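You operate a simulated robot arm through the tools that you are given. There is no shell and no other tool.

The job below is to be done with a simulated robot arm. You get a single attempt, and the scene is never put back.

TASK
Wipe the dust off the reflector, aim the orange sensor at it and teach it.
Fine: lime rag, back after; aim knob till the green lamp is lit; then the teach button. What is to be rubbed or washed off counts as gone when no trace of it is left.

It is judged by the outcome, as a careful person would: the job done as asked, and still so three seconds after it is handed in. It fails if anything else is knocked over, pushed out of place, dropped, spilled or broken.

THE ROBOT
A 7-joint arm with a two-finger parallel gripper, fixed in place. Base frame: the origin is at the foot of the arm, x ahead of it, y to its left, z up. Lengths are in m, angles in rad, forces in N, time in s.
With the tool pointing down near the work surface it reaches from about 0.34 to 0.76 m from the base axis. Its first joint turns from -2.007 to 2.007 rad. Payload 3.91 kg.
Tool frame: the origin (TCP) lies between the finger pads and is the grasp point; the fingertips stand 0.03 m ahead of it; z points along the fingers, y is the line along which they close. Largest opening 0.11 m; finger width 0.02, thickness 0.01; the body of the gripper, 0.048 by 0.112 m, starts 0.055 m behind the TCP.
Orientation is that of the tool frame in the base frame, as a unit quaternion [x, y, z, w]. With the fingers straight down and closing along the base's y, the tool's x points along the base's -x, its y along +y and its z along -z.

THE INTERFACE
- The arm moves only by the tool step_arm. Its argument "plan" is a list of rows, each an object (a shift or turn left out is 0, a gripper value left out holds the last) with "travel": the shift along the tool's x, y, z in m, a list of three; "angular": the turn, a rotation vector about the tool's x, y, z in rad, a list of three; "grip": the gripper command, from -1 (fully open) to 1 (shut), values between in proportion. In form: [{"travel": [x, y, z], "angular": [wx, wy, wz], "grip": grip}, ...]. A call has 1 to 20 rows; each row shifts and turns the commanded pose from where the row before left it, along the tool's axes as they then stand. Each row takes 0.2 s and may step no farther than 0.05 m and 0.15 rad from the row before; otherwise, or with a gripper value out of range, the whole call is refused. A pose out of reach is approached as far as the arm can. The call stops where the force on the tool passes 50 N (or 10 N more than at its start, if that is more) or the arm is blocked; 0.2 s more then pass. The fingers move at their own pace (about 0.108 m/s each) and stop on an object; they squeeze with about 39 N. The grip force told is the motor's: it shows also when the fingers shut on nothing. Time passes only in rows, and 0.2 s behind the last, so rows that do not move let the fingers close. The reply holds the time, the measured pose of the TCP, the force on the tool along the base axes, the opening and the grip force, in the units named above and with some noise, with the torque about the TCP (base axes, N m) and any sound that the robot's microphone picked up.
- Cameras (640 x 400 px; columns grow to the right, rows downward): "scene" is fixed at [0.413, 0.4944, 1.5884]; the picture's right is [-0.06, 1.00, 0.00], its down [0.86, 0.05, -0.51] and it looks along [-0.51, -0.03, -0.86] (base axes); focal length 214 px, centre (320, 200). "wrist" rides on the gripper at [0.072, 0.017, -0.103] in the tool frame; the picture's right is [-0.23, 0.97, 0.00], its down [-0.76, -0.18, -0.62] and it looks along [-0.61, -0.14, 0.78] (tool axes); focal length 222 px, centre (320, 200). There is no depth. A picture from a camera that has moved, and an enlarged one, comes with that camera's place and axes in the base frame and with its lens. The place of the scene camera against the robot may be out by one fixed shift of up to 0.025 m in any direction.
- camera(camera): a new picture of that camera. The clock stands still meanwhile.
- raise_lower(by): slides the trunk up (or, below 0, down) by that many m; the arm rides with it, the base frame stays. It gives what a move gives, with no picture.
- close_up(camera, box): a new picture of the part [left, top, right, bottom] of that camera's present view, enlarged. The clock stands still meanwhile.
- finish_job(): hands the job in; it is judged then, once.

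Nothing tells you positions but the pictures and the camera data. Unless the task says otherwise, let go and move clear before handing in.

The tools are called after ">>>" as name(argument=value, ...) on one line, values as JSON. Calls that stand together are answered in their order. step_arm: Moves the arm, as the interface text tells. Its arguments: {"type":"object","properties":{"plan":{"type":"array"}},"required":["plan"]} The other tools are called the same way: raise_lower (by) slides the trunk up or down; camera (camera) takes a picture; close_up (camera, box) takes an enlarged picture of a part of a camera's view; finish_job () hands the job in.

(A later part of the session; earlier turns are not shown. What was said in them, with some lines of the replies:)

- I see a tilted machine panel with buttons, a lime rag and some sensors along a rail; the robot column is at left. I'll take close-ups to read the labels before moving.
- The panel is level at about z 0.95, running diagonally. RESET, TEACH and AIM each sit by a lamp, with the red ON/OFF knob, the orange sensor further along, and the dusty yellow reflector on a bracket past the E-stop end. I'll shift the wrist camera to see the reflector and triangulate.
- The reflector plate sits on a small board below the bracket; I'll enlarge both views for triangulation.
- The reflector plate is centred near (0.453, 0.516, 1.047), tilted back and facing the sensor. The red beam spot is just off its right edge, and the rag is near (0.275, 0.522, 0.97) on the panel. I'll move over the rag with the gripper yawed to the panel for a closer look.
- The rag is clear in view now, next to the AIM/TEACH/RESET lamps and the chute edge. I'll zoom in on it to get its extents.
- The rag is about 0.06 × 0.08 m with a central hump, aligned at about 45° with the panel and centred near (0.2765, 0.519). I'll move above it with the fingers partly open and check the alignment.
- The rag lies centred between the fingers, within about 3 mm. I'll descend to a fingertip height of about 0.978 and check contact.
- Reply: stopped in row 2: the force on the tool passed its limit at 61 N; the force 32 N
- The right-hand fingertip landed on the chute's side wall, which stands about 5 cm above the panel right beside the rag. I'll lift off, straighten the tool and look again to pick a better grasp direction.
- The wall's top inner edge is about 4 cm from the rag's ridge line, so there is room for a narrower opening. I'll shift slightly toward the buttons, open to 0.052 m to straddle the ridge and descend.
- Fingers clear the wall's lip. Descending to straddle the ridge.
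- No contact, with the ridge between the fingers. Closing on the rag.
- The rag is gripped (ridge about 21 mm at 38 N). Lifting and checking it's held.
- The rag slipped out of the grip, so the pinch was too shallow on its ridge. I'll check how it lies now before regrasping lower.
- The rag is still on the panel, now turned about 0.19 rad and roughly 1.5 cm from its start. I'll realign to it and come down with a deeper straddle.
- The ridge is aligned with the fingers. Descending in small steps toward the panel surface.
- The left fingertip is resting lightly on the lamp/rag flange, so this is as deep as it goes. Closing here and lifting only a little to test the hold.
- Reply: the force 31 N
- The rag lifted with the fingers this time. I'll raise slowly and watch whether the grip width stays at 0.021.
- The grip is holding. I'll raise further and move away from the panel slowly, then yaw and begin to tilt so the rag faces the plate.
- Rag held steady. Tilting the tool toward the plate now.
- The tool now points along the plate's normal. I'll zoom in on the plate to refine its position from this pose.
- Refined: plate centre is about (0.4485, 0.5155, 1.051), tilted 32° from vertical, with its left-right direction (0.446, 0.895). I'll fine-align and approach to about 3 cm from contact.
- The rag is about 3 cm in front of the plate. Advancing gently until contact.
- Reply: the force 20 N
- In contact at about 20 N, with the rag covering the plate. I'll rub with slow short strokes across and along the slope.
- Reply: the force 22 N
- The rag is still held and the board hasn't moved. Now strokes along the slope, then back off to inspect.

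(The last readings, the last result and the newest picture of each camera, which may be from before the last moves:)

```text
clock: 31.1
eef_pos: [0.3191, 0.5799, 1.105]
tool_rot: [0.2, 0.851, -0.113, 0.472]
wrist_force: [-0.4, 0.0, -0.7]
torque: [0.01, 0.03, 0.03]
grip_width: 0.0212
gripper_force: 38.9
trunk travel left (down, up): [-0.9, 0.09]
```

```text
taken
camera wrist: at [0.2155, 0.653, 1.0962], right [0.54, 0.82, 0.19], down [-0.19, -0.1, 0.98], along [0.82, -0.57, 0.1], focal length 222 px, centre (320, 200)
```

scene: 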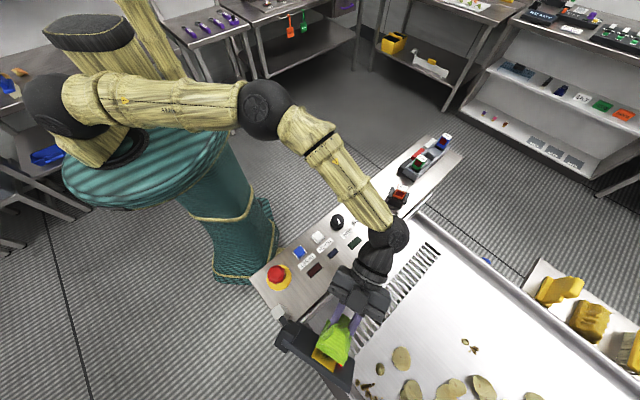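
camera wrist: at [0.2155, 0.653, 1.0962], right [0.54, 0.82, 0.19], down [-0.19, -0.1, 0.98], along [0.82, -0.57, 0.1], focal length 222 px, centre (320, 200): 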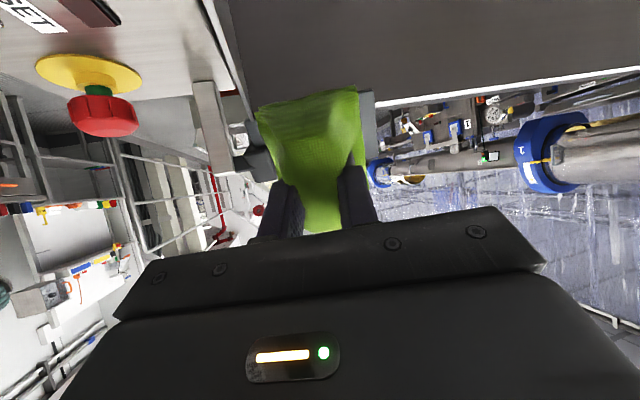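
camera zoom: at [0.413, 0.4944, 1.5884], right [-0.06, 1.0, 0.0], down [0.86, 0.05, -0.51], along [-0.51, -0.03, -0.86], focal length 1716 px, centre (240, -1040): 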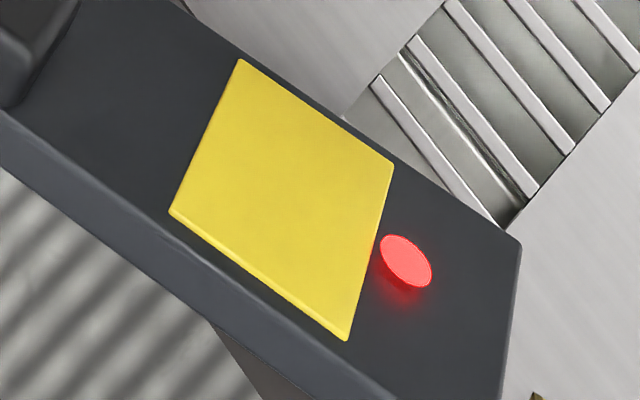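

The plate looks clean. I'll zoom closer to be sure no trace remains.

>>> close_up(camera="scene", box=[308, 335, 348, 375])

```text
10.00 times, centred on (328, 355) of scene
camera zoom: at [0.413, 0.4944, 1.5884], right [-0.06, 1.0, 0.0], down [0.86, 0.05, -0.51], along [-0.51, -0.03, -0.86], focal length 2145 px, centre (240, -1350)
```

zoom: 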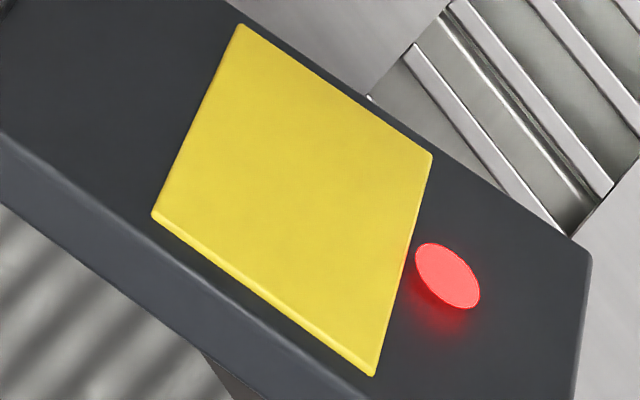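

It looks clean, though the middle is slightly shaded; one more full pass will remove any doubt.

>>> step_arm(plan=[{"travel": [-0.015, 0, 0.025]}, {"travel": [-0.015, 0, 0.025]}, {"travel": [0, 0, 0.025]}, {"travel": [0, 0, 0.015]}, {"travel": [0, 0, 0.009]}, {"travel": [0, 0, 0.004]}, {}])

```text
clock: 32.7
eef_pos: [0.4099, 0.537, 1.0776]
tool_rot: [0.198, 0.851, -0.111, 0.473]
wrist_force: [0.6, 0.1, -0.3]
torque: [-0.02, 0.01, 0.0]
grip_width: 0.0209
gripper_force: 39.4
trunk travel left (down, up): [-0.9, 0.09]
```

>>> step_arm(plan=[{"travel": [0, 0, 0.004]}, {"travel": [0, 0, 0.003]}, {"travel": [0, 0.01, 0]}, {"travel": [0, 0.01, 0]}, {"travel": [0.01, 0, 0]}, {"travel": [0, -0.01, 0]}, {"travel": [0, -0.01, 0]}, {"travel": [0, -0.01, 0]}, {"travel": [0, -0.01, 0]}, {"travel": [-0.01, 0, 0]}, {"travel": [-0.01, 0, 0]}, {"travel": [0, 0.01, 0]}, {"travel": [0, 0.01, 0]}, {"travel": [0, 0.01, 0]}, {"travel": [0, 0.01, 0]}, {"travel": [0.01, 0, 0]}, {"travel": [0, -0.01, 0]}, {"travel": [0, -0.01, 0]}, {}])

>>> close_up(camera="scene", box=[260, 300, 420, 400])

```text
clock: 36.7
eef_pos: [0.4132, 0.5346, 1.0743]
tool_rot: [0.199, 0.851, -0.111, 0.473]
wrist_force: [-11.8, 12.0, 7.4]
torque: [-0.55, -0.43, -0.19]
grip_width: 0.021
gripper_force: 39.0
trunk travel left (down, up): [-0.9, 0.09]
```

```text
4.00 times, centred on (340, 350) of scene
camera zoom: at [0.413, 0.4944, 1.5884], right [-0.06, 1.0, 0.0], down [0.86, 0.05, -0.51], along [-0.51, -0.03, -0.86], focal length 858 px, centre (240, -400)
```

zoom: 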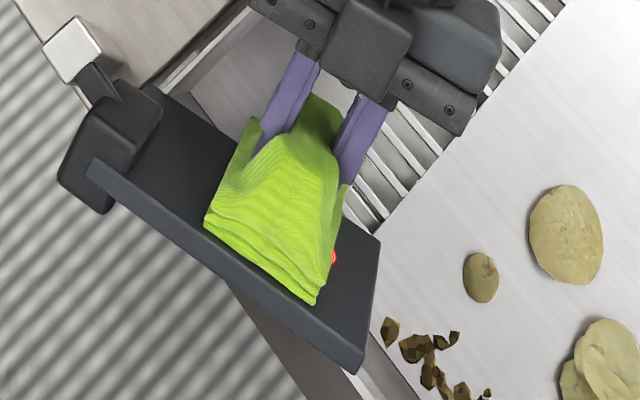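

Second pass is done with the rag still held. Backing off, lifting and untilting.

>>> step_arm(plan=[{"travel": [0, 0, -0.02]}, {"travel": [0, 0, -0.02]}, {"travel": [0, 0, -0.03]}, {"travel": [0, 0, -0.03]}, {"travel": [-0.02, 0, -0.012]}, {"travel": [-0.02, 0, -0.012]}, {"angular": [0, 0.113, 0]}, {"angular": [0, 0.113, 0]}, {"angular": [0, 0.113, 0]}, {"angular": [0, 0.113, 0]}, {"angular": [0, 0.113, 0]}, {"angular": [0, 0.113, 0]}, {"angular": [0, 0.113, 0]}, {"angular": [0, 0.113, 0]}, {"angular": [0, 0.1117, 0]}, {}])

>>> close_up(camera="scene", box=[308, 335, 348, 375])

>>> camera(camera="wrist")

```text
clock: 40.1
eef_pos: [0.3385, 0.5712, 1.1737]
tool_rot: [0.228, 0.974, -0.001, -0.001]
wrist_force: [0.0, -0.8, -0.7]
torque: [0.01, 0.0, -0.02]
grip_width: 0.0211
gripper_force: 38.9
trunk travel left (down, up): [-0.9, 0.09]
```

```text
10.00 times, centred on (328, 355) of scene
camera zoom: at [0.413, 0.4944, 1.5884], right [-0.06, 1.0, 0.0], down [0.86, 0.05, -0.51], along [-0.51, -0.03, -0.86], focal length 2145 px, centre (240, -1350)
```

zoom: 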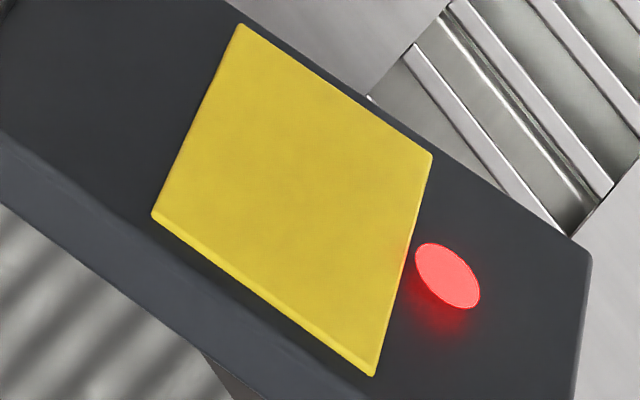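

```text
taken
camera wrist: at [0.2825, 0.6197, 1.2752], right [0.64, 0.77, 0.0], down [0.6, -0.5, 0.62], along [0.48, -0.4, -0.78], focal length 222 px, centre (320, 200)
```

wrist: 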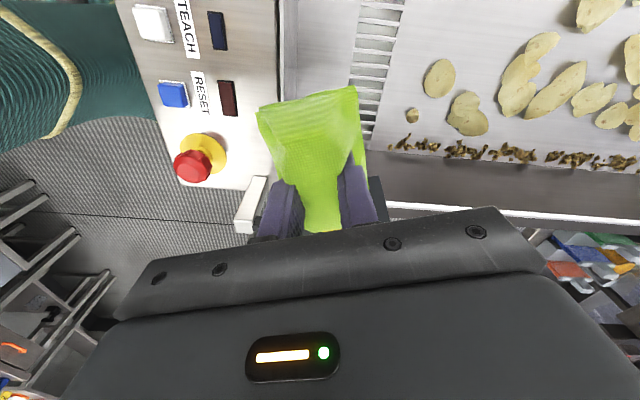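

The plate is clean. I'll yaw to 45° and move above the rag's original spot.

>>> step_arm(plan=[{"angular": [0, 0, 0.108]}, {"angular": [0, 0, 0.108]}, {"angular": [0, 0, 0.109]}, {"travel": [0.002, -0.02, 0]}, {"travel": [0.002, -0.02, 0]}, {"travel": [0.002, -0.02, 0]}, {"travel": [0.0013, -0.0211, 0]}, {"travel": [0, 0, 0.02]}, {"travel": [0, 0, 0.025]}, {"travel": [0, 0, 0.025]}, {"travel": [0, 0, 0.025]}, {"travel": [0, 0, 0.02]}, {}])

>>> camera(camera="wrist")

>>> close_up(camera="scene", box=[290, 240, 370, 290])

```text
clock: 42.9
eef_pos: [0.2785, 0.5179, 1.061]
tool_rot: [0.384, 0.923, -0.001, 0.0]
wrist_force: [0.3, 0.2, -0.1]
torque: [0.0, -0.04, 0.03]
grip_width: 0.021
gripper_force: 39.3
trunk travel left (down, up): [-0.9, 0.09]
```

```text
taken
camera wrist: at [0.24, 0.5824, 1.1617], right [0.85, 0.53, 0.0], down [0.41, -0.66, 0.62], along [0.33, -0.53, -0.78], focal length 222 px, centre (320, 200)
```

wrist: 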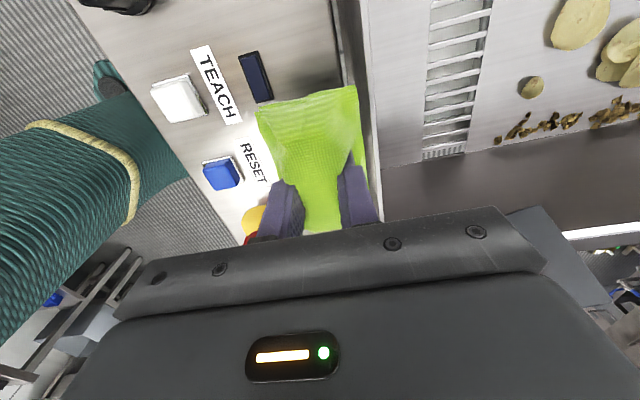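

```text
8.00 times, centred on (330, 265) of scene
camera zoom: at [0.413, 0.4944, 1.5884], right [-0.06, 1.0, 0.0], down [0.86, 0.05, -0.51], along [-0.51, -0.03, -0.86], focal length 1716 px, centre (240, -320)
```

zoom: 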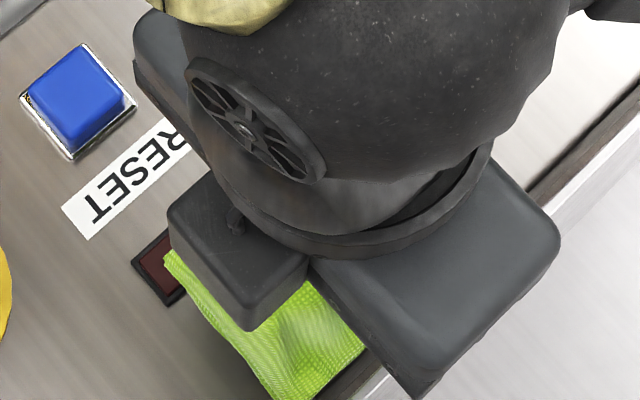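

Positioned over the original spot; lowering the rag gently onto the panel.

>>> step_arm(plan=[{"travel": [0.002, -0.003, 0.015]}, {"travel": [0, 0, 0.015]}, {"travel": [0, 0, 0.009]}, {"travel": [0, 0, 0.005]}, {"travel": [0, 0, 0.002]}, {}])

```text
clock: 44.3
eef_pos: [0.2746, 0.5186, 1.0139]
tool_rot: [0.384, 0.924, -0.001, 0.0]
wrist_force: [-0.2, 0.0, 2.9]
torque: [0.09, 0.06, 0.02]
grip_width: 0.0209
gripper_force: 39.1
trunk travel left (down, up): [-0.9, 0.09]
```

Light contact (3 N). Opening just enough to release, then rising straight up.

>>> step_arm(plan=[{"grip": 0.236}, {}, {}, {"travel": [0, 0, -0.01]}, {"travel": [0, 0, -0.02]}, {"travel": [0, 0, -0.03]}, {"travel": [0, 0, -0.04]}, {"travel": [0, 0, -0.04]}, {"travel": [0, 0, -0.03]}, {}])

>>> camera(camera="wrist")

>>> close_up(camera="scene", box=[260, 200, 420, 300])

```text
clock: 46.5
eef_pos: [0.2733, 0.5187, 1.1818]
tool_rot: [0.383, 0.924, -0.001, 0.0]
wrist_force: [0.1, -0.2, 0.0]
torque: [-0.01, 0.0, 0.01]
grip_width: 0.0421
gripper_force: 0.1
trunk travel left (down, up): [-0.9, 0.09]
```

```text
taken
camera wrist: at [0.2354, 0.5831, 1.2829], right [0.85, 0.53, 0.0], down [0.41, -0.66, 0.62], along [0.33, -0.53, -0.78], focal length 222 px, centre (320, 200)
```

wrist: 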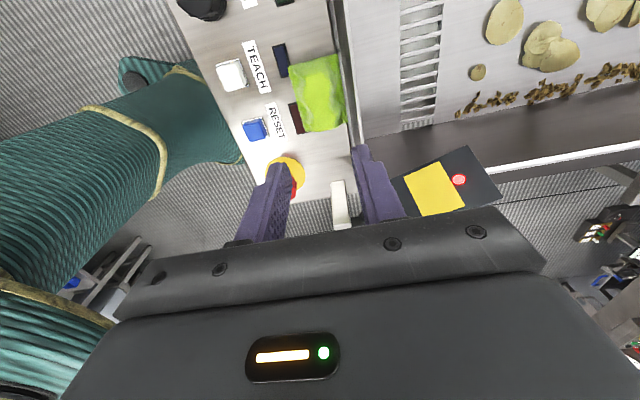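

```text
4.00 times, centred on (340, 250) of scene
camera zoom: at [0.413, 0.4944, 1.5884], right [-0.06, 1.0, 0.0], down [0.86, 0.05, -0.51], along [-0.51, -0.03, -0.86], focal length 858 px, centre (240, 0)
```

zoom: 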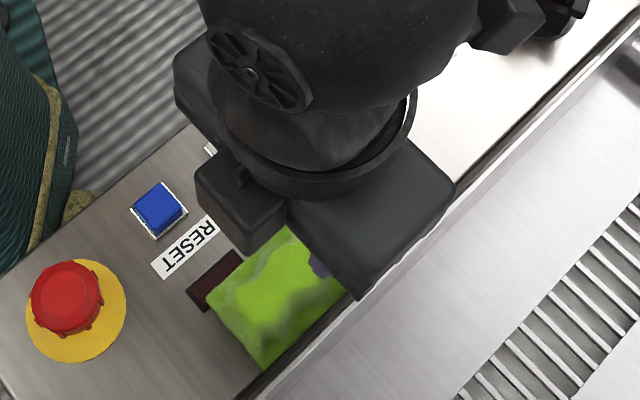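

The rag is back where it was and the plate is clean in both views. Next I move above the AIM knob, near (0.122, 0.538).

>>> step_arm(plan=[{"travel": [0.03, -0.0234, 0], "grip": -0.1}, {"travel": [0.03, -0.0234, 0]}, {"travel": [0.03, -0.0234, 0]}, {"travel": [0.0306, -0.0232, 0]}, {"travel": [0, 0, 0.03]}, {}])

>>> camera(camera="wrist")

>>> camera(camera="scene")

>>> close_up(camera="wrist", box=[240, 40, 400, 140])

>>> close_up(camera="scene", box=[260, 220, 380, 295])

```text
clock: 47.9
eef_pos: [0.1208, 0.5378, 1.1516]
tool_rot: [0.383, 0.924, 0.0, -0.001]
wrist_force: [-0.2, 0.5, 0.8]
torque: [0.0, 0.0, 0.0]
grip_width: 0.0604
gripper_force: 0.1
trunk travel left (down, up): [-0.9, 0.09]
```

```text
taken
camera wrist: at [0.0821, 0.6026, 1.2532], right [0.85, 0.53, 0.0], down [0.41, -0.66, 0.62], along [0.33, -0.53, -0.78], focal length 222 px, centre (320, 200)
```

wrist: 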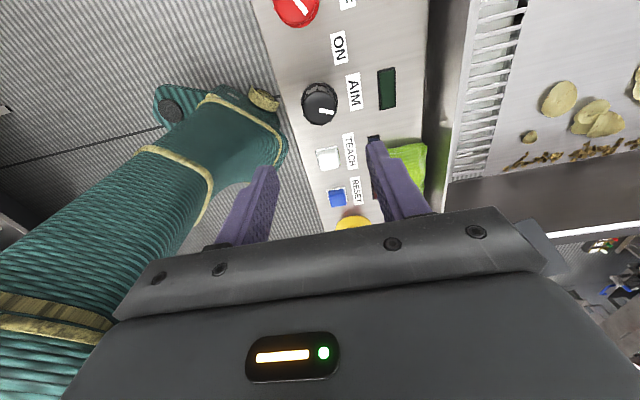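

```text
taken
```

scene: 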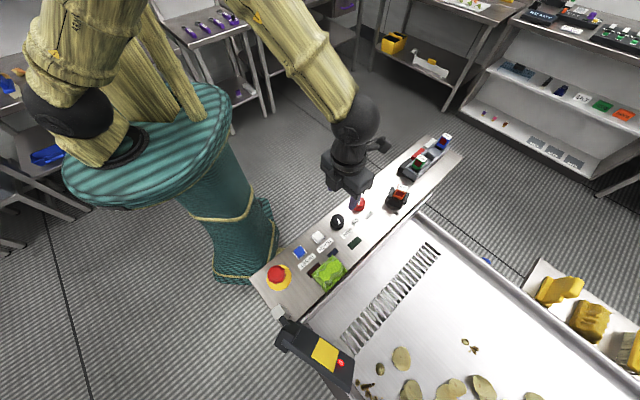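

```text
4.00 times, centred on (320, 90) of wrist
camera zoom: at [0.0821, 0.6026, 1.2532], right [0.85, 0.53, 0.0], down [0.41, -0.66, 0.62], along [0.33, -0.53, -0.78], focal length 888 px, centre (320, 640)
```

zoom: 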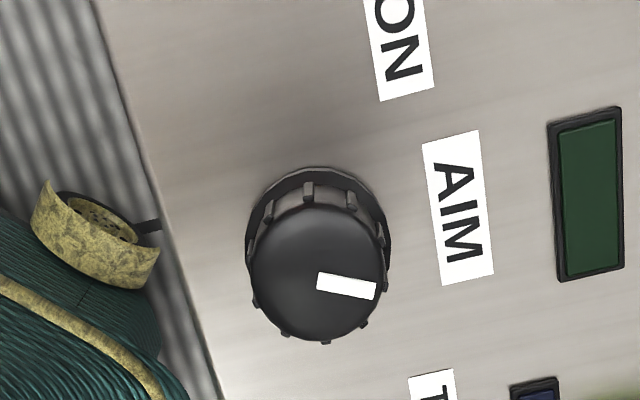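

```text
5.33 times, centred on (320, 258) of scene
camera zoom: at [0.413, 0.4944, 1.5884], right [-0.06, 1.0, 0.0], down [0.86, 0.05, -0.51], along [-0.51, -0.03, -0.86], focal length 1144 px, centre (320, -107)
```

zoom: 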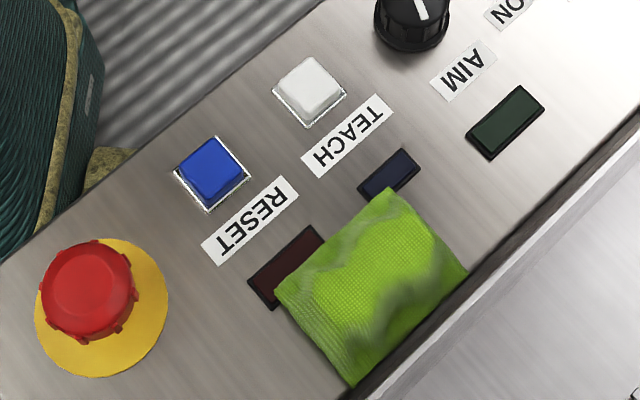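

The knob cap is centred at (0.123, 0.538), top z about 0.991 and about 39 mm across. Descending over it with the fingers open.

>>> step_arm(plan=[{"travel": [-0.001, 0.001, 0.04]}, {"travel": [0, 0, 0.04]}, {"travel": [0, 0, 0.03]}, {"travel": [0, 0, 0.015]}, {"travel": [0, 0, 0.01]}, {"travel": [0, 0, 0.006]}, {}])

>>> camera(camera="wrist")

>>> close_up(camera="scene", box=[280, 300, 360, 380])

```text
clock: 49.5
eef_pos: [0.1234, 0.5385, 1.0118]
tool_rot: [0.383, 0.924, 0.0, 0.0]
wrist_force: [0.6, 1.5, -0.2]
torque: [-0.02, -0.01, 0.01]
grip_width: 0.0605
gripper_force: 0.0
trunk travel left (down, up): [-0.9, 0.09]
```

```text
taken
camera wrist: at [0.0852, 0.6019, 1.1124], right [0.85, 0.53, 0.0], down [0.41, -0.66, 0.62], along [0.33, -0.53, -0.78], focal length 222 px, centre (320, 200)
```

wrist: 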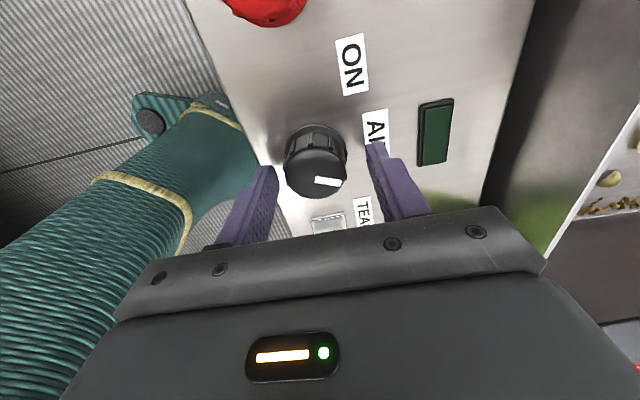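

```text
5.00 times, centred on (320, 340) of scene
camera zoom: at [0.413, 0.4944, 1.5884], right [-0.06, 1.0, 0.0], down [0.86, 0.05, -0.51], along [-0.51, -0.03, -0.86], focal length 1072 px, centre (320, -500)
```

zoom: 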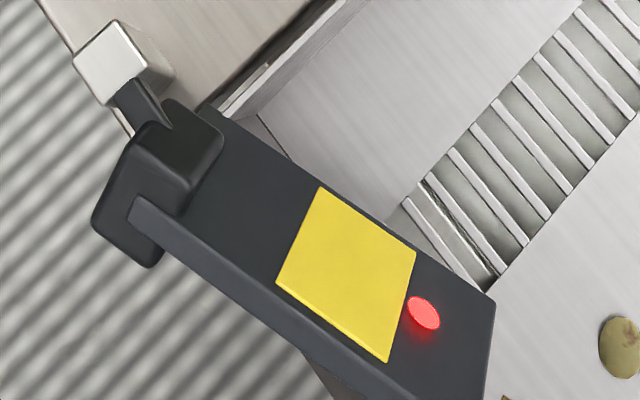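

I'll check the centring of the knob between the fingers before closing.

>>> close_up(camera="wrist", box=[240, 120, 400, 220])

```text
4.00 times, centred on (320, 170) of wrist
camera zoom: at [0.0852, 0.6019, 1.1124], right [0.85, 0.53, 0.0], down [0.41, -0.66, 0.62], along [0.33, -0.53, -0.78], focal length 888 px, centre (320, 320)
```

zoom: 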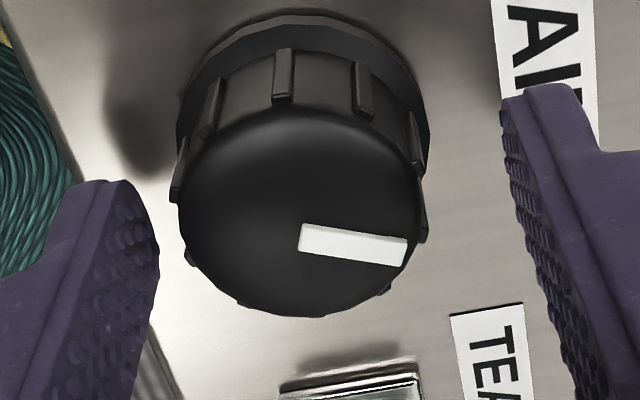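

The knob is about 3 mm to the left of centre. I'll correct, lower slightly and close on it.

>>> step_arm(plan=[{"travel": [-0.0015, -0.0033, 0.003]}, {}, {"grip": 1}, {}, {}, {}])

>>> close_up(camera="wrist", box=[240, 120, 400, 220])

```text
clock: 50.9
eef_pos: [0.1226, 0.5346, 1.0085]
tool_rot: [0.384, 0.923, 0.0, -0.001]
wrist_force: [5.4, 3.6, -0.7]
torque: [0.78, -1.09, -0.03]
grip_width: 0.0373
gripper_force: 44.6
trunk travel left (down, up): [-0.9, 0.09]
```

```text
4.00 times, centred on (320, 170) of wrist
camera zoom: at [0.0846, 0.5989, 1.1095], right [0.85, 0.53, 0.0], down [0.41, -0.66, 0.62], along [0.33, -0.53, -0.78], focal length 888 px, centre (320, 320)
```

zoom: 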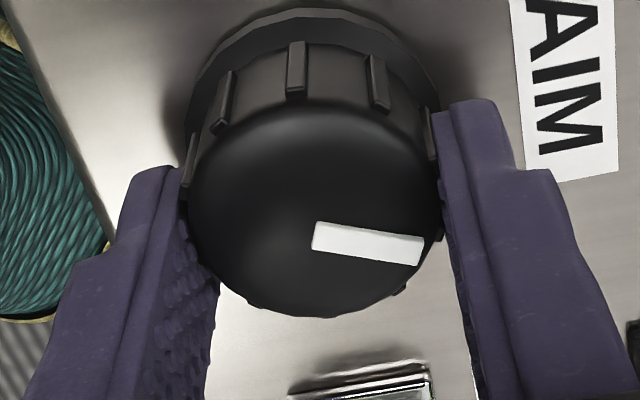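

The knob is gripped. I'll turn it a little (clockwise from above) and watch the beam spot.

>>> step_arm(plan=[{"travel": [0, 0.001, 0]}, {"angular": [0, 0, 0.08]}, {"angular": [0, 0, 0.08]}, {}])

>>> close_up(camera="scene", box=[280, 300, 360, 380])

>>> close_up(camera="wrist", box=[240, 120, 400, 220])

```text
clock: 51.9
eef_pos: [0.1222, 0.5345, 1.0077]
tool_rot: [0.456, 0.89, -0.002, 0.0]
wrist_force: [-0.4, -3.3, -3.7]
torque: [0.68, -0.22, -0.01]
grip_width: 0.0372
gripper_force: 45.2
trunk travel left (down, up): [-0.9, 0.09]
```

```text
5.00 times, centred on (320, 340) of scene
camera zoom: at [0.413, 0.4944, 1.5884], right [-0.06, 1.0, 0.0], down [0.86, 0.05, -0.51], along [-0.51, -0.03, -0.86], focal length 1072 px, centre (320, -500)
```

zoom: 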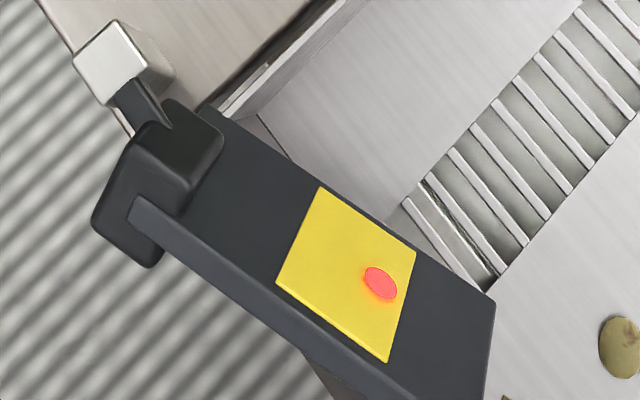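

```text
4.00 times, centred on (320, 170) of wrist
camera zoom: at [0.0949, 0.6042, 1.1095], right [0.92, 0.38, 0.0], down [0.3, -0.72, 0.62], along [0.24, -0.58, -0.78], focal length 888 px, centre (320, 320)
```

zoom: 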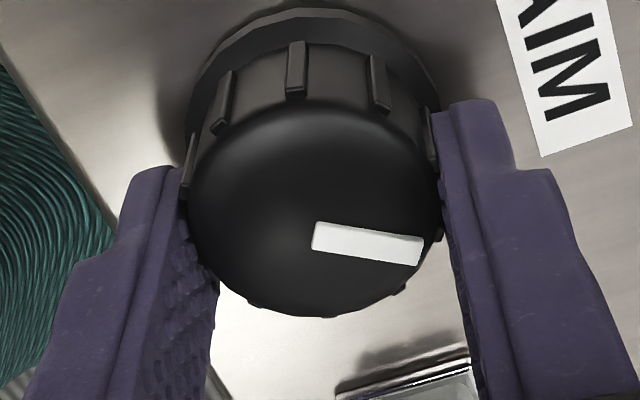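

Right direction: the spot is now on the plate. Turning about as much again to centre it, then checking the green lamp.

>>> step_arm(plan=[{"angular": [0, 0, 0.06]}, {"angular": [0, 0, 0.055]}, {}, {}])

>>> close_up(camera="scene", box=[280, 300, 360, 380])

>>> camera(camera="wrist")

>>> camera(camera="scene")

```text
clock: 52.9
eef_pos: [0.1229, 0.5338, 1.0083]
tool_rot: [0.506, 0.862, -0.002, 0.0]
wrist_force: [-7.4, -2.3, -8.7]
torque: [0.73, -0.13, 0.01]
grip_width: 0.0375
gripper_force: 44.7
trunk travel left (down, up): [-0.9, 0.09]
```

```text
5.00 times, centred on (320, 340) of scene
camera zoom: at [0.413, 0.4944, 1.5884], right [-0.06, 1.0, 0.0], down [0.86, 0.05, -0.51], along [-0.51, -0.03, -0.86], focal length 1072 px, centre (320, -500)
```

zoom: 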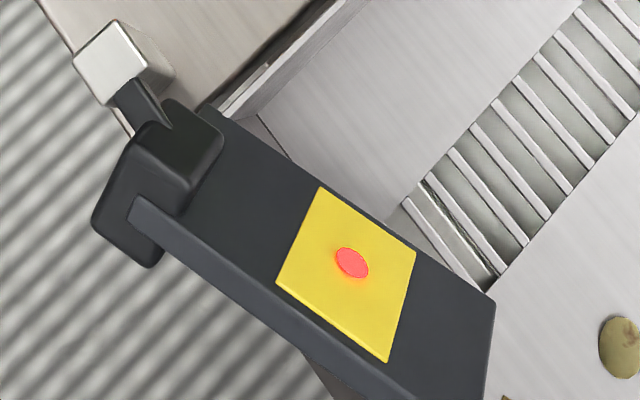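

```text
taken
camera wrist: at [0.1024, 0.6067, 1.1095], right [0.96, 0.28, 0.0], down [0.22, -0.75, 0.63], along [0.17, -0.6, -0.78], focal length 222 px, centre (320, 200)
```

wrist: 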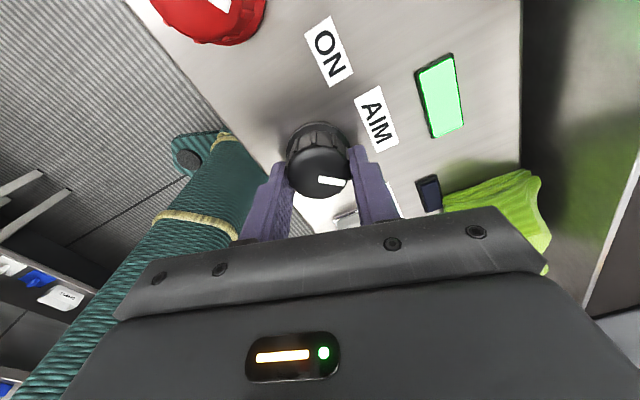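

```text
taken
```

scene: 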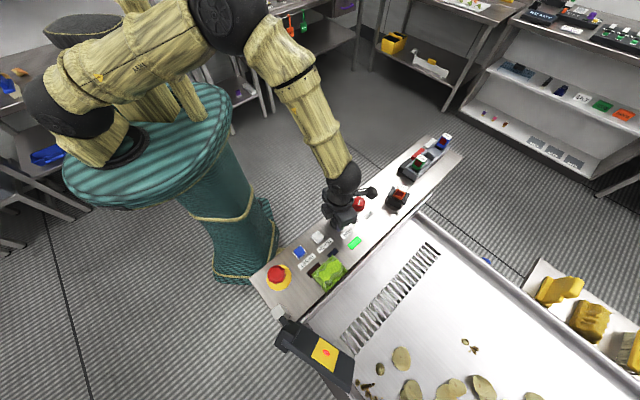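

The green lamp is lit and the spot is centred on the plate. Releasing the knob and rising straight up.

>>> step_arm(plan=[{"grip": 0.2}, {"grip": -0.1}, {}, {"travel": [0, 0, -0.01]}, {"travel": [0, 0, -0.03]}, {"travel": [0, 0, -0.04]}, {"travel": [0, 0, -0.04]}, {}])

>>> camera(camera="wrist")

>>> camera(camera="scene")

>>> close_up(camera="wrist", box=[250, 70, 410, 170])

```text
clock: 54.7
eef_pos: [0.1218, 0.5355, 1.1285]
tool_rot: [0.507, 0.862, 0.0, 0.0]
wrist_force: [0.4, -0.9, -0.1]
torque: [-0.02, -0.01, 0.04]
grip_width: 0.0605
gripper_force: 0.1
trunk travel left (down, up): [-0.9, 0.09]
```

```text
taken
camera wrist: at [0.1017, 0.609, 1.2307], right [0.96, 0.28, 0.0], down [0.22, -0.75, 0.63], along [0.17, -0.6, -0.78], focal length 222 px, centre (320, 200)
```

wrist: 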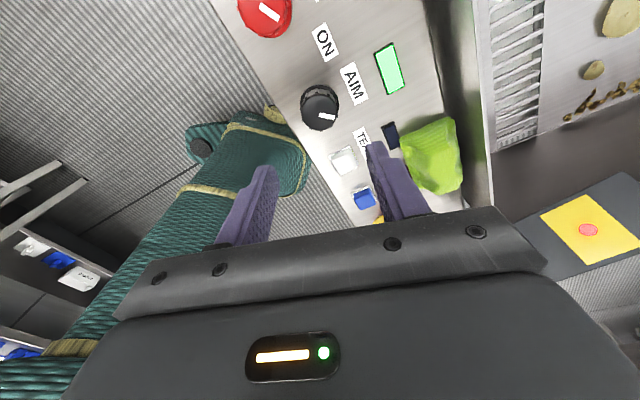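

```text
taken
```

scene: 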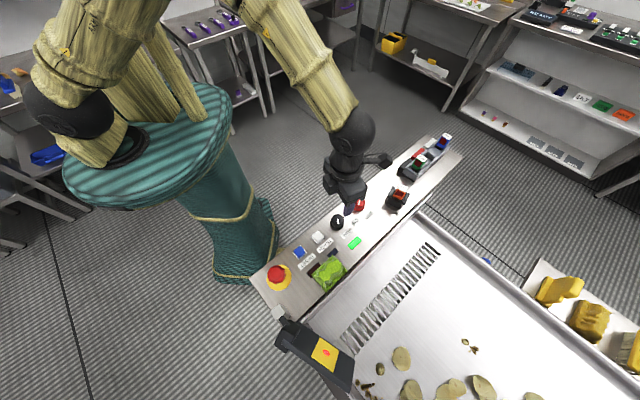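

```text
4.00 times, centred on (330, 120) of wrist
camera zoom: at [0.1017, 0.609, 1.2307], right [0.96, 0.28, 0.0], down [0.22, -0.75, 0.63], along [0.17, -0.6, -0.78], focal length 888 px, centre (280, 520)
```

zoom: 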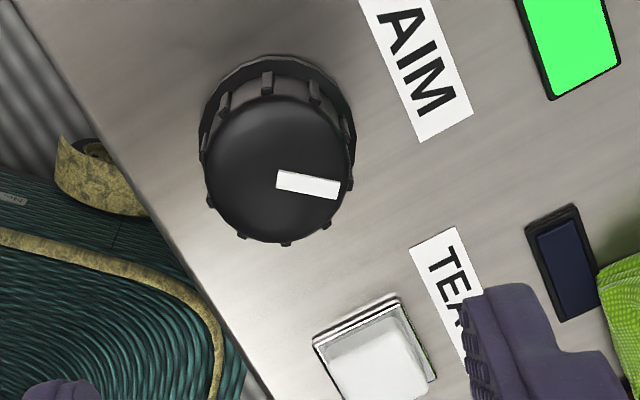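

The green lamp stays lit. Next is the TEACH button, at about (0.170, 0.483, 0.979); I'll close the fingers, yaw back and hover above it.

>>> step_arm(plan=[{"angular": [0, 0, -0.139], "grip": 1}, {"angular": [0, 0, -0.139]}, {"travel": [-0.0356, -0.0015, 0]}, {"travel": [-0.0356, -0.0015, 0]}, {"travel": [0, 0, 0.03]}, {"travel": [0, 0, 0.02]}, {}])

>>> camera(camera="wrist")

>>> close_up(camera="wrist", box=[240, 90, 400, 190])

>>> close_up(camera="scene", box=[280, 200, 360, 250])

```text
clock: 56.3
eef_pos: [0.1722, 0.4815, 1.0774]
tool_rot: [0.382, 0.924, 0.0, 0.0]
wrist_force: [-0.1, 0.8, 0.3]
torque: [0.01, 0.0, -0.03]
grip_width: 0.0003
gripper_force: 37.3
trunk travel left (down, up): [-0.9, 0.09]
```

```text
taken
camera wrist: at [0.1337, 0.5461, 1.1796], right [0.85, 0.53, 0.0], down [0.41, -0.66, 0.62], along [0.33, -0.53, -0.78], focal length 222 px, centre (320, 200)
```

wrist: 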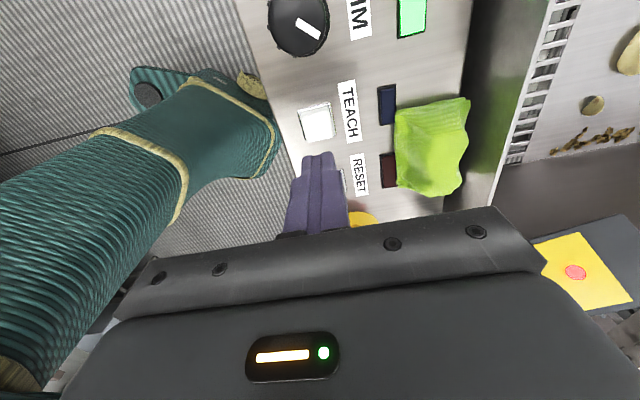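

```text
4.00 times, centred on (320, 140) of wrist
camera zoom: at [0.1337, 0.5461, 1.1796], right [0.85, 0.53, 0.0], down [0.41, -0.66, 0.62], along [0.33, -0.53, -0.78], focal length 888 px, centre (320, 440)
```

zoom: 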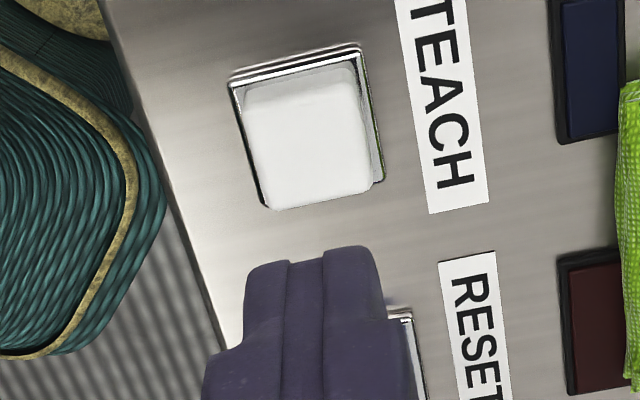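

```text
8.00 times, centred on (320, 225) of scene
camera zoom: at [0.413, 0.4944, 1.5884], right [-0.06, 1.0, 0.0], down [0.86, 0.05, -0.51], along [-0.51, -0.03, -0.86], focal length 1716 px, centre (320, 0)
```

zoom: 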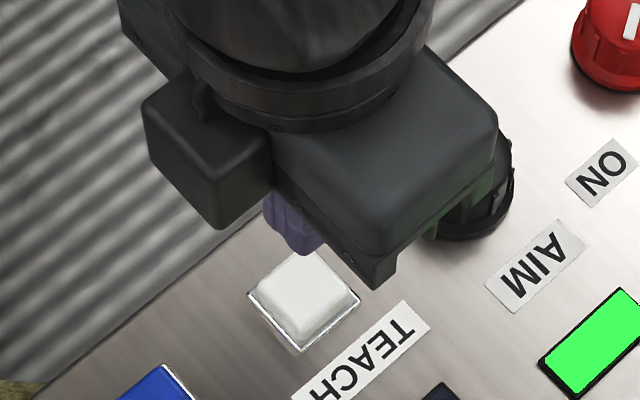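

The button is aligned to within about 2 mm. Descending to just above it, then pressing in small steps.

>>> step_arm(plan=[{"travel": [0, -0.002, 0.03]}, {"travel": [0, 0, 0.02]}, {"travel": [0, 0, 0.01]}, {}])

>>> close_up(camera="wrist", box=[240, 90, 400, 190])

```text
clock: 57.3
eef_pos: [0.1709, 0.4805, 1.018]
tool_rot: [0.382, 0.924, -0.001, -0.001]
wrist_force: [-1.2, -0.2, -0.1]
torque: [-0.01, 0.02, 0.0]
grip_width: 0.0
gripper_force: 38.0
trunk travel left (down, up): [-0.9, 0.09]
```

```text
4.00 times, centred on (320, 140) of wrist
camera zoom: at [0.1332, 0.5448, 1.1193], right [0.85, 0.53, 0.0], down [0.41, -0.66, 0.62], along [0.33, -0.53, -0.78], focal length 888 px, centre (320, 440)
```

zoom: 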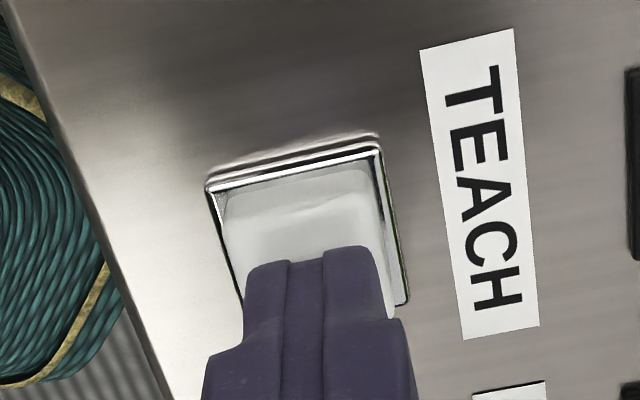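

Fingertips are right above the button. Pressing gently.

>>> step_arm(plan=[{"travel": [0, 0, 0.003]}, {"travel": [0, 0, 0.002]}, {"travel": [0, 0, 0.002]}, {}])

>>> camera(camera="wrist")

```text
clock: 58.3
eef_pos: [0.1711, 0.4801, 1.0124]
tool_rot: [0.382, 0.924, -0.001, -0.001]
wrist_force: [0.8, -0.1, 1.3]
torque: [-0.01, -0.03, -0.04]
grip_width: 0.0
gripper_force: 37.7
trunk travel left (down, up): [-0.9, 0.09]
heard: click
```

```text
taken
camera wrist: at [0.1325, 0.5449, 1.1132], right [0.85, 0.53, 0.0], down [0.41, -0.66, 0.62], along [0.33, -0.53, -0.78], focal length 222 px, centre (320, 200)
```

wrist: 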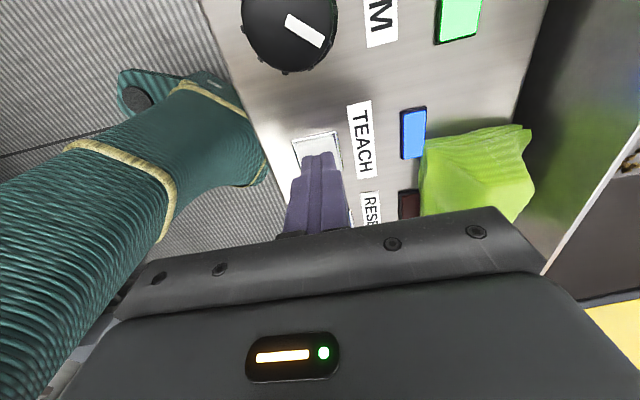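

There was a click and the blue TEACH lamp lit, with the green lamp still on. Moving up and clear, then a final check.

>>> step_arm(plan=[{"travel": [0, 0, -0.01]}, {"travel": [0, 0, -0.03]}, {"travel": [0, 0, -0.04]}, {"travel": [0, 0, -0.05]}, {"travel": [0, 0, -0.05]}, {"travel": [0.03, -0.02, -0.04]}, {"travel": [0.03, -0.02, -0.04]}, {}, {}, {}])

>>> camera(camera="wrist")

>>> close_up(camera="scene", box=[260, 200, 420, 300])

>>> camera(camera="scene")

>>> close_up(camera="scene", box=[280, 300, 360, 380])

```text
refused: row 6 steps farther than a row can; nothing moved
```

```text
taken
camera wrist: at [0.1325, 0.5449, 1.1132], right [0.85, 0.53, 0.0], down [0.41, -0.66, 0.62], along [0.33, -0.53, -0.78], focal length 222 px, centre (320, 200)
```

wrist: 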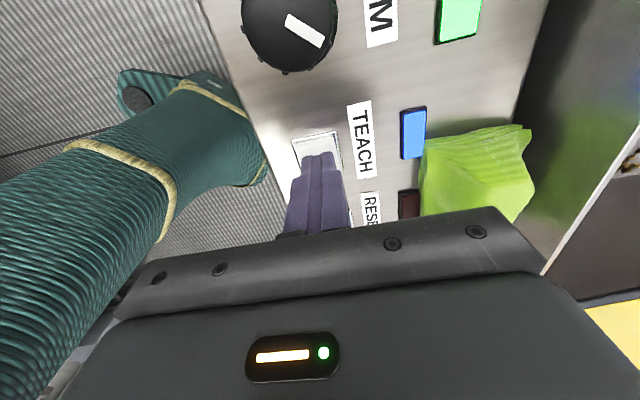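

```text
4.00 times, centred on (340, 250) of scene
camera zoom: at [0.413, 0.4944, 1.5884], right [-0.06, 1.0, 0.0], down [0.86, 0.05, -0.51], along [-0.51, -0.03, -0.86], focal length 858 px, centre (240, 0)
```

zoom: 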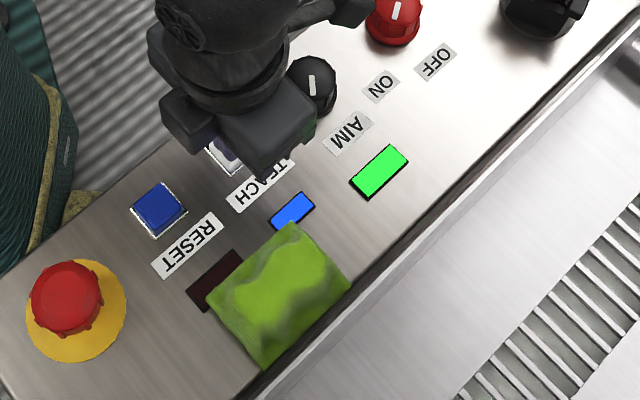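

```text
taken
```

scene: 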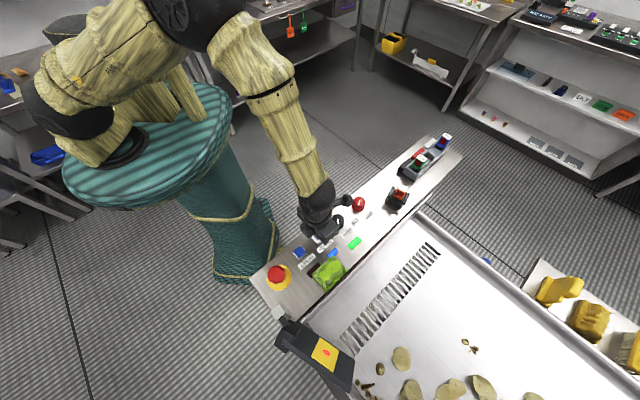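

```text
5.00 times, centred on (320, 340) of scene
camera zoom: at [0.413, 0.4944, 1.5884], right [-0.06, 1.0, 0.0], down [0.86, 0.05, -0.51], along [-0.51, -0.03, -0.86], focal length 1072 px, centre (320, -500)
```

zoom: 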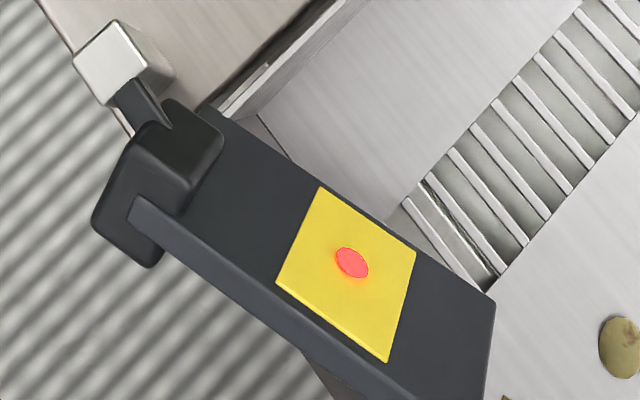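

That retreat was refused because one row was too long, so the arm is still on the button. I'll rise straight up in valid steps.

>>> step_arm(plan=[{"travel": [0, 0, -0.01]}, {"travel": [0, 0, -0.03]}, {"travel": [0, 0, -0.04]}, {"travel": [0, 0, -0.045]}, {"travel": [0, 0, -0.045]}, {"travel": [0, 0, -0.045]}, {}, {}, {}])

>>> camera(camera="wrist")

>>> close_up(camera="scene", box=[260, 200, 420, 300])

>>> close_up(camera="scene", box=[280, 300, 360, 380])

```text
clock: 60.3
eef_pos: [0.1714, 0.4825, 1.2262]
tool_rot: [0.381, 0.924, -0.001, 0.001]
wrist_force: [-0.1, 0.1, 0.3]
torque: [-0.01, 0.0, -0.01]
grip_width: 0.0003
gripper_force: 37.6
trunk travel left (down, up): [-0.9, 0.09]
```

```text
taken
camera wrist: at [0.1328, 0.5472, 1.328], right [0.85, 0.53, 0.0], down [0.41, -0.66, 0.62], along [0.33, -0.53, -0.78], focal length 222 px, centre (320, 200)
```

wrist: 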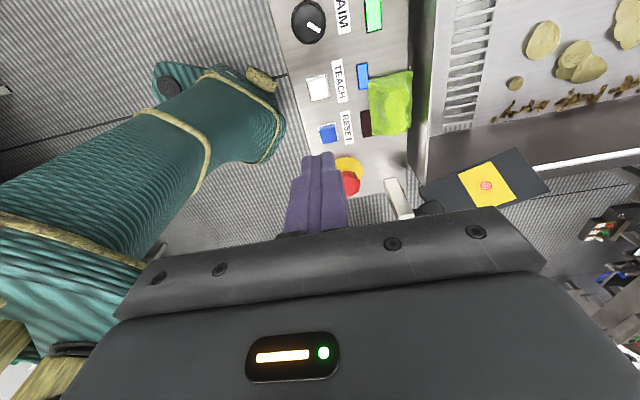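

```text
4.00 times, centred on (340, 250) of scene
camera zoom: at [0.413, 0.4944, 1.5884], right [-0.06, 1.0, 0.0], down [0.86, 0.05, -0.51], along [-0.51, -0.03, -0.86], focal length 858 px, centre (240, 0)
```

zoom: 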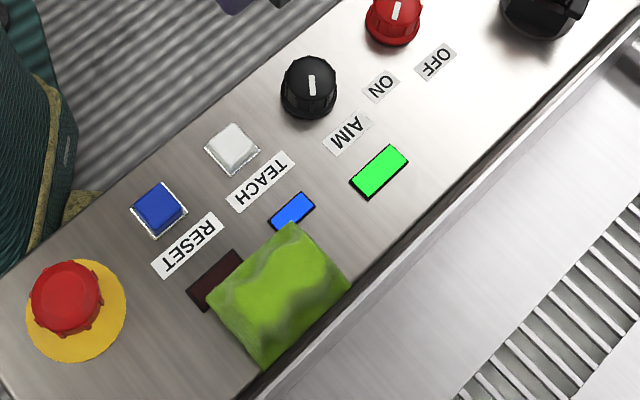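

```text
5.00 times, centred on (320, 340) of scene
camera zoom: at [0.413, 0.4944, 1.5884], right [-0.06, 1.0, 0.0], down [0.86, 0.05, -0.51], along [-0.51, -0.03, -0.86], focal length 1072 px, centre (320, -500)
```

zoom: 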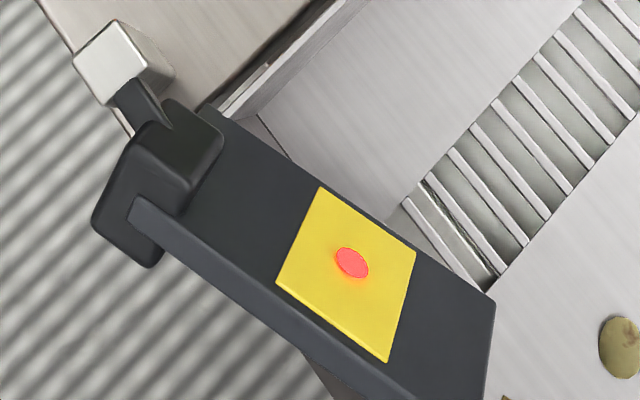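

The reflector is clean, the beam is centred on it, the green and blue lamps are lit, the rag is within a few millimetres of its original spot and the arm is clear. Handing in.

>>> finish_job()

```text
The job is handed in.
```

The job is handed in. The reflector is wiped clean, the orange sensor is aimed at it, and the teach button has been pressed once.

- **Reflector:** I wiped it twice with the lime rag, and no trace of dust shows in close-up.
- **Aim:** I turned the aim knob until the red beam spot sat in the middle of the reflector. The green lamp lit and stayed lit.
- **Teach:** The button clicked and its blue lamp came on, and both lamps were still lit once the arm was clear.
- **Rag:** It is back within a few millimetres of where it started.

Two things went wrong on the way. On the first try for the rag, a fingertip pressed on the chute's side wall at 61 N before the arm stopped itself. My first grip on the rag then slipped, leaving it turned and shifted about 1.5 cm on the panel until I picked it up again. Nothing else looks moved or damaged in the final pictures.
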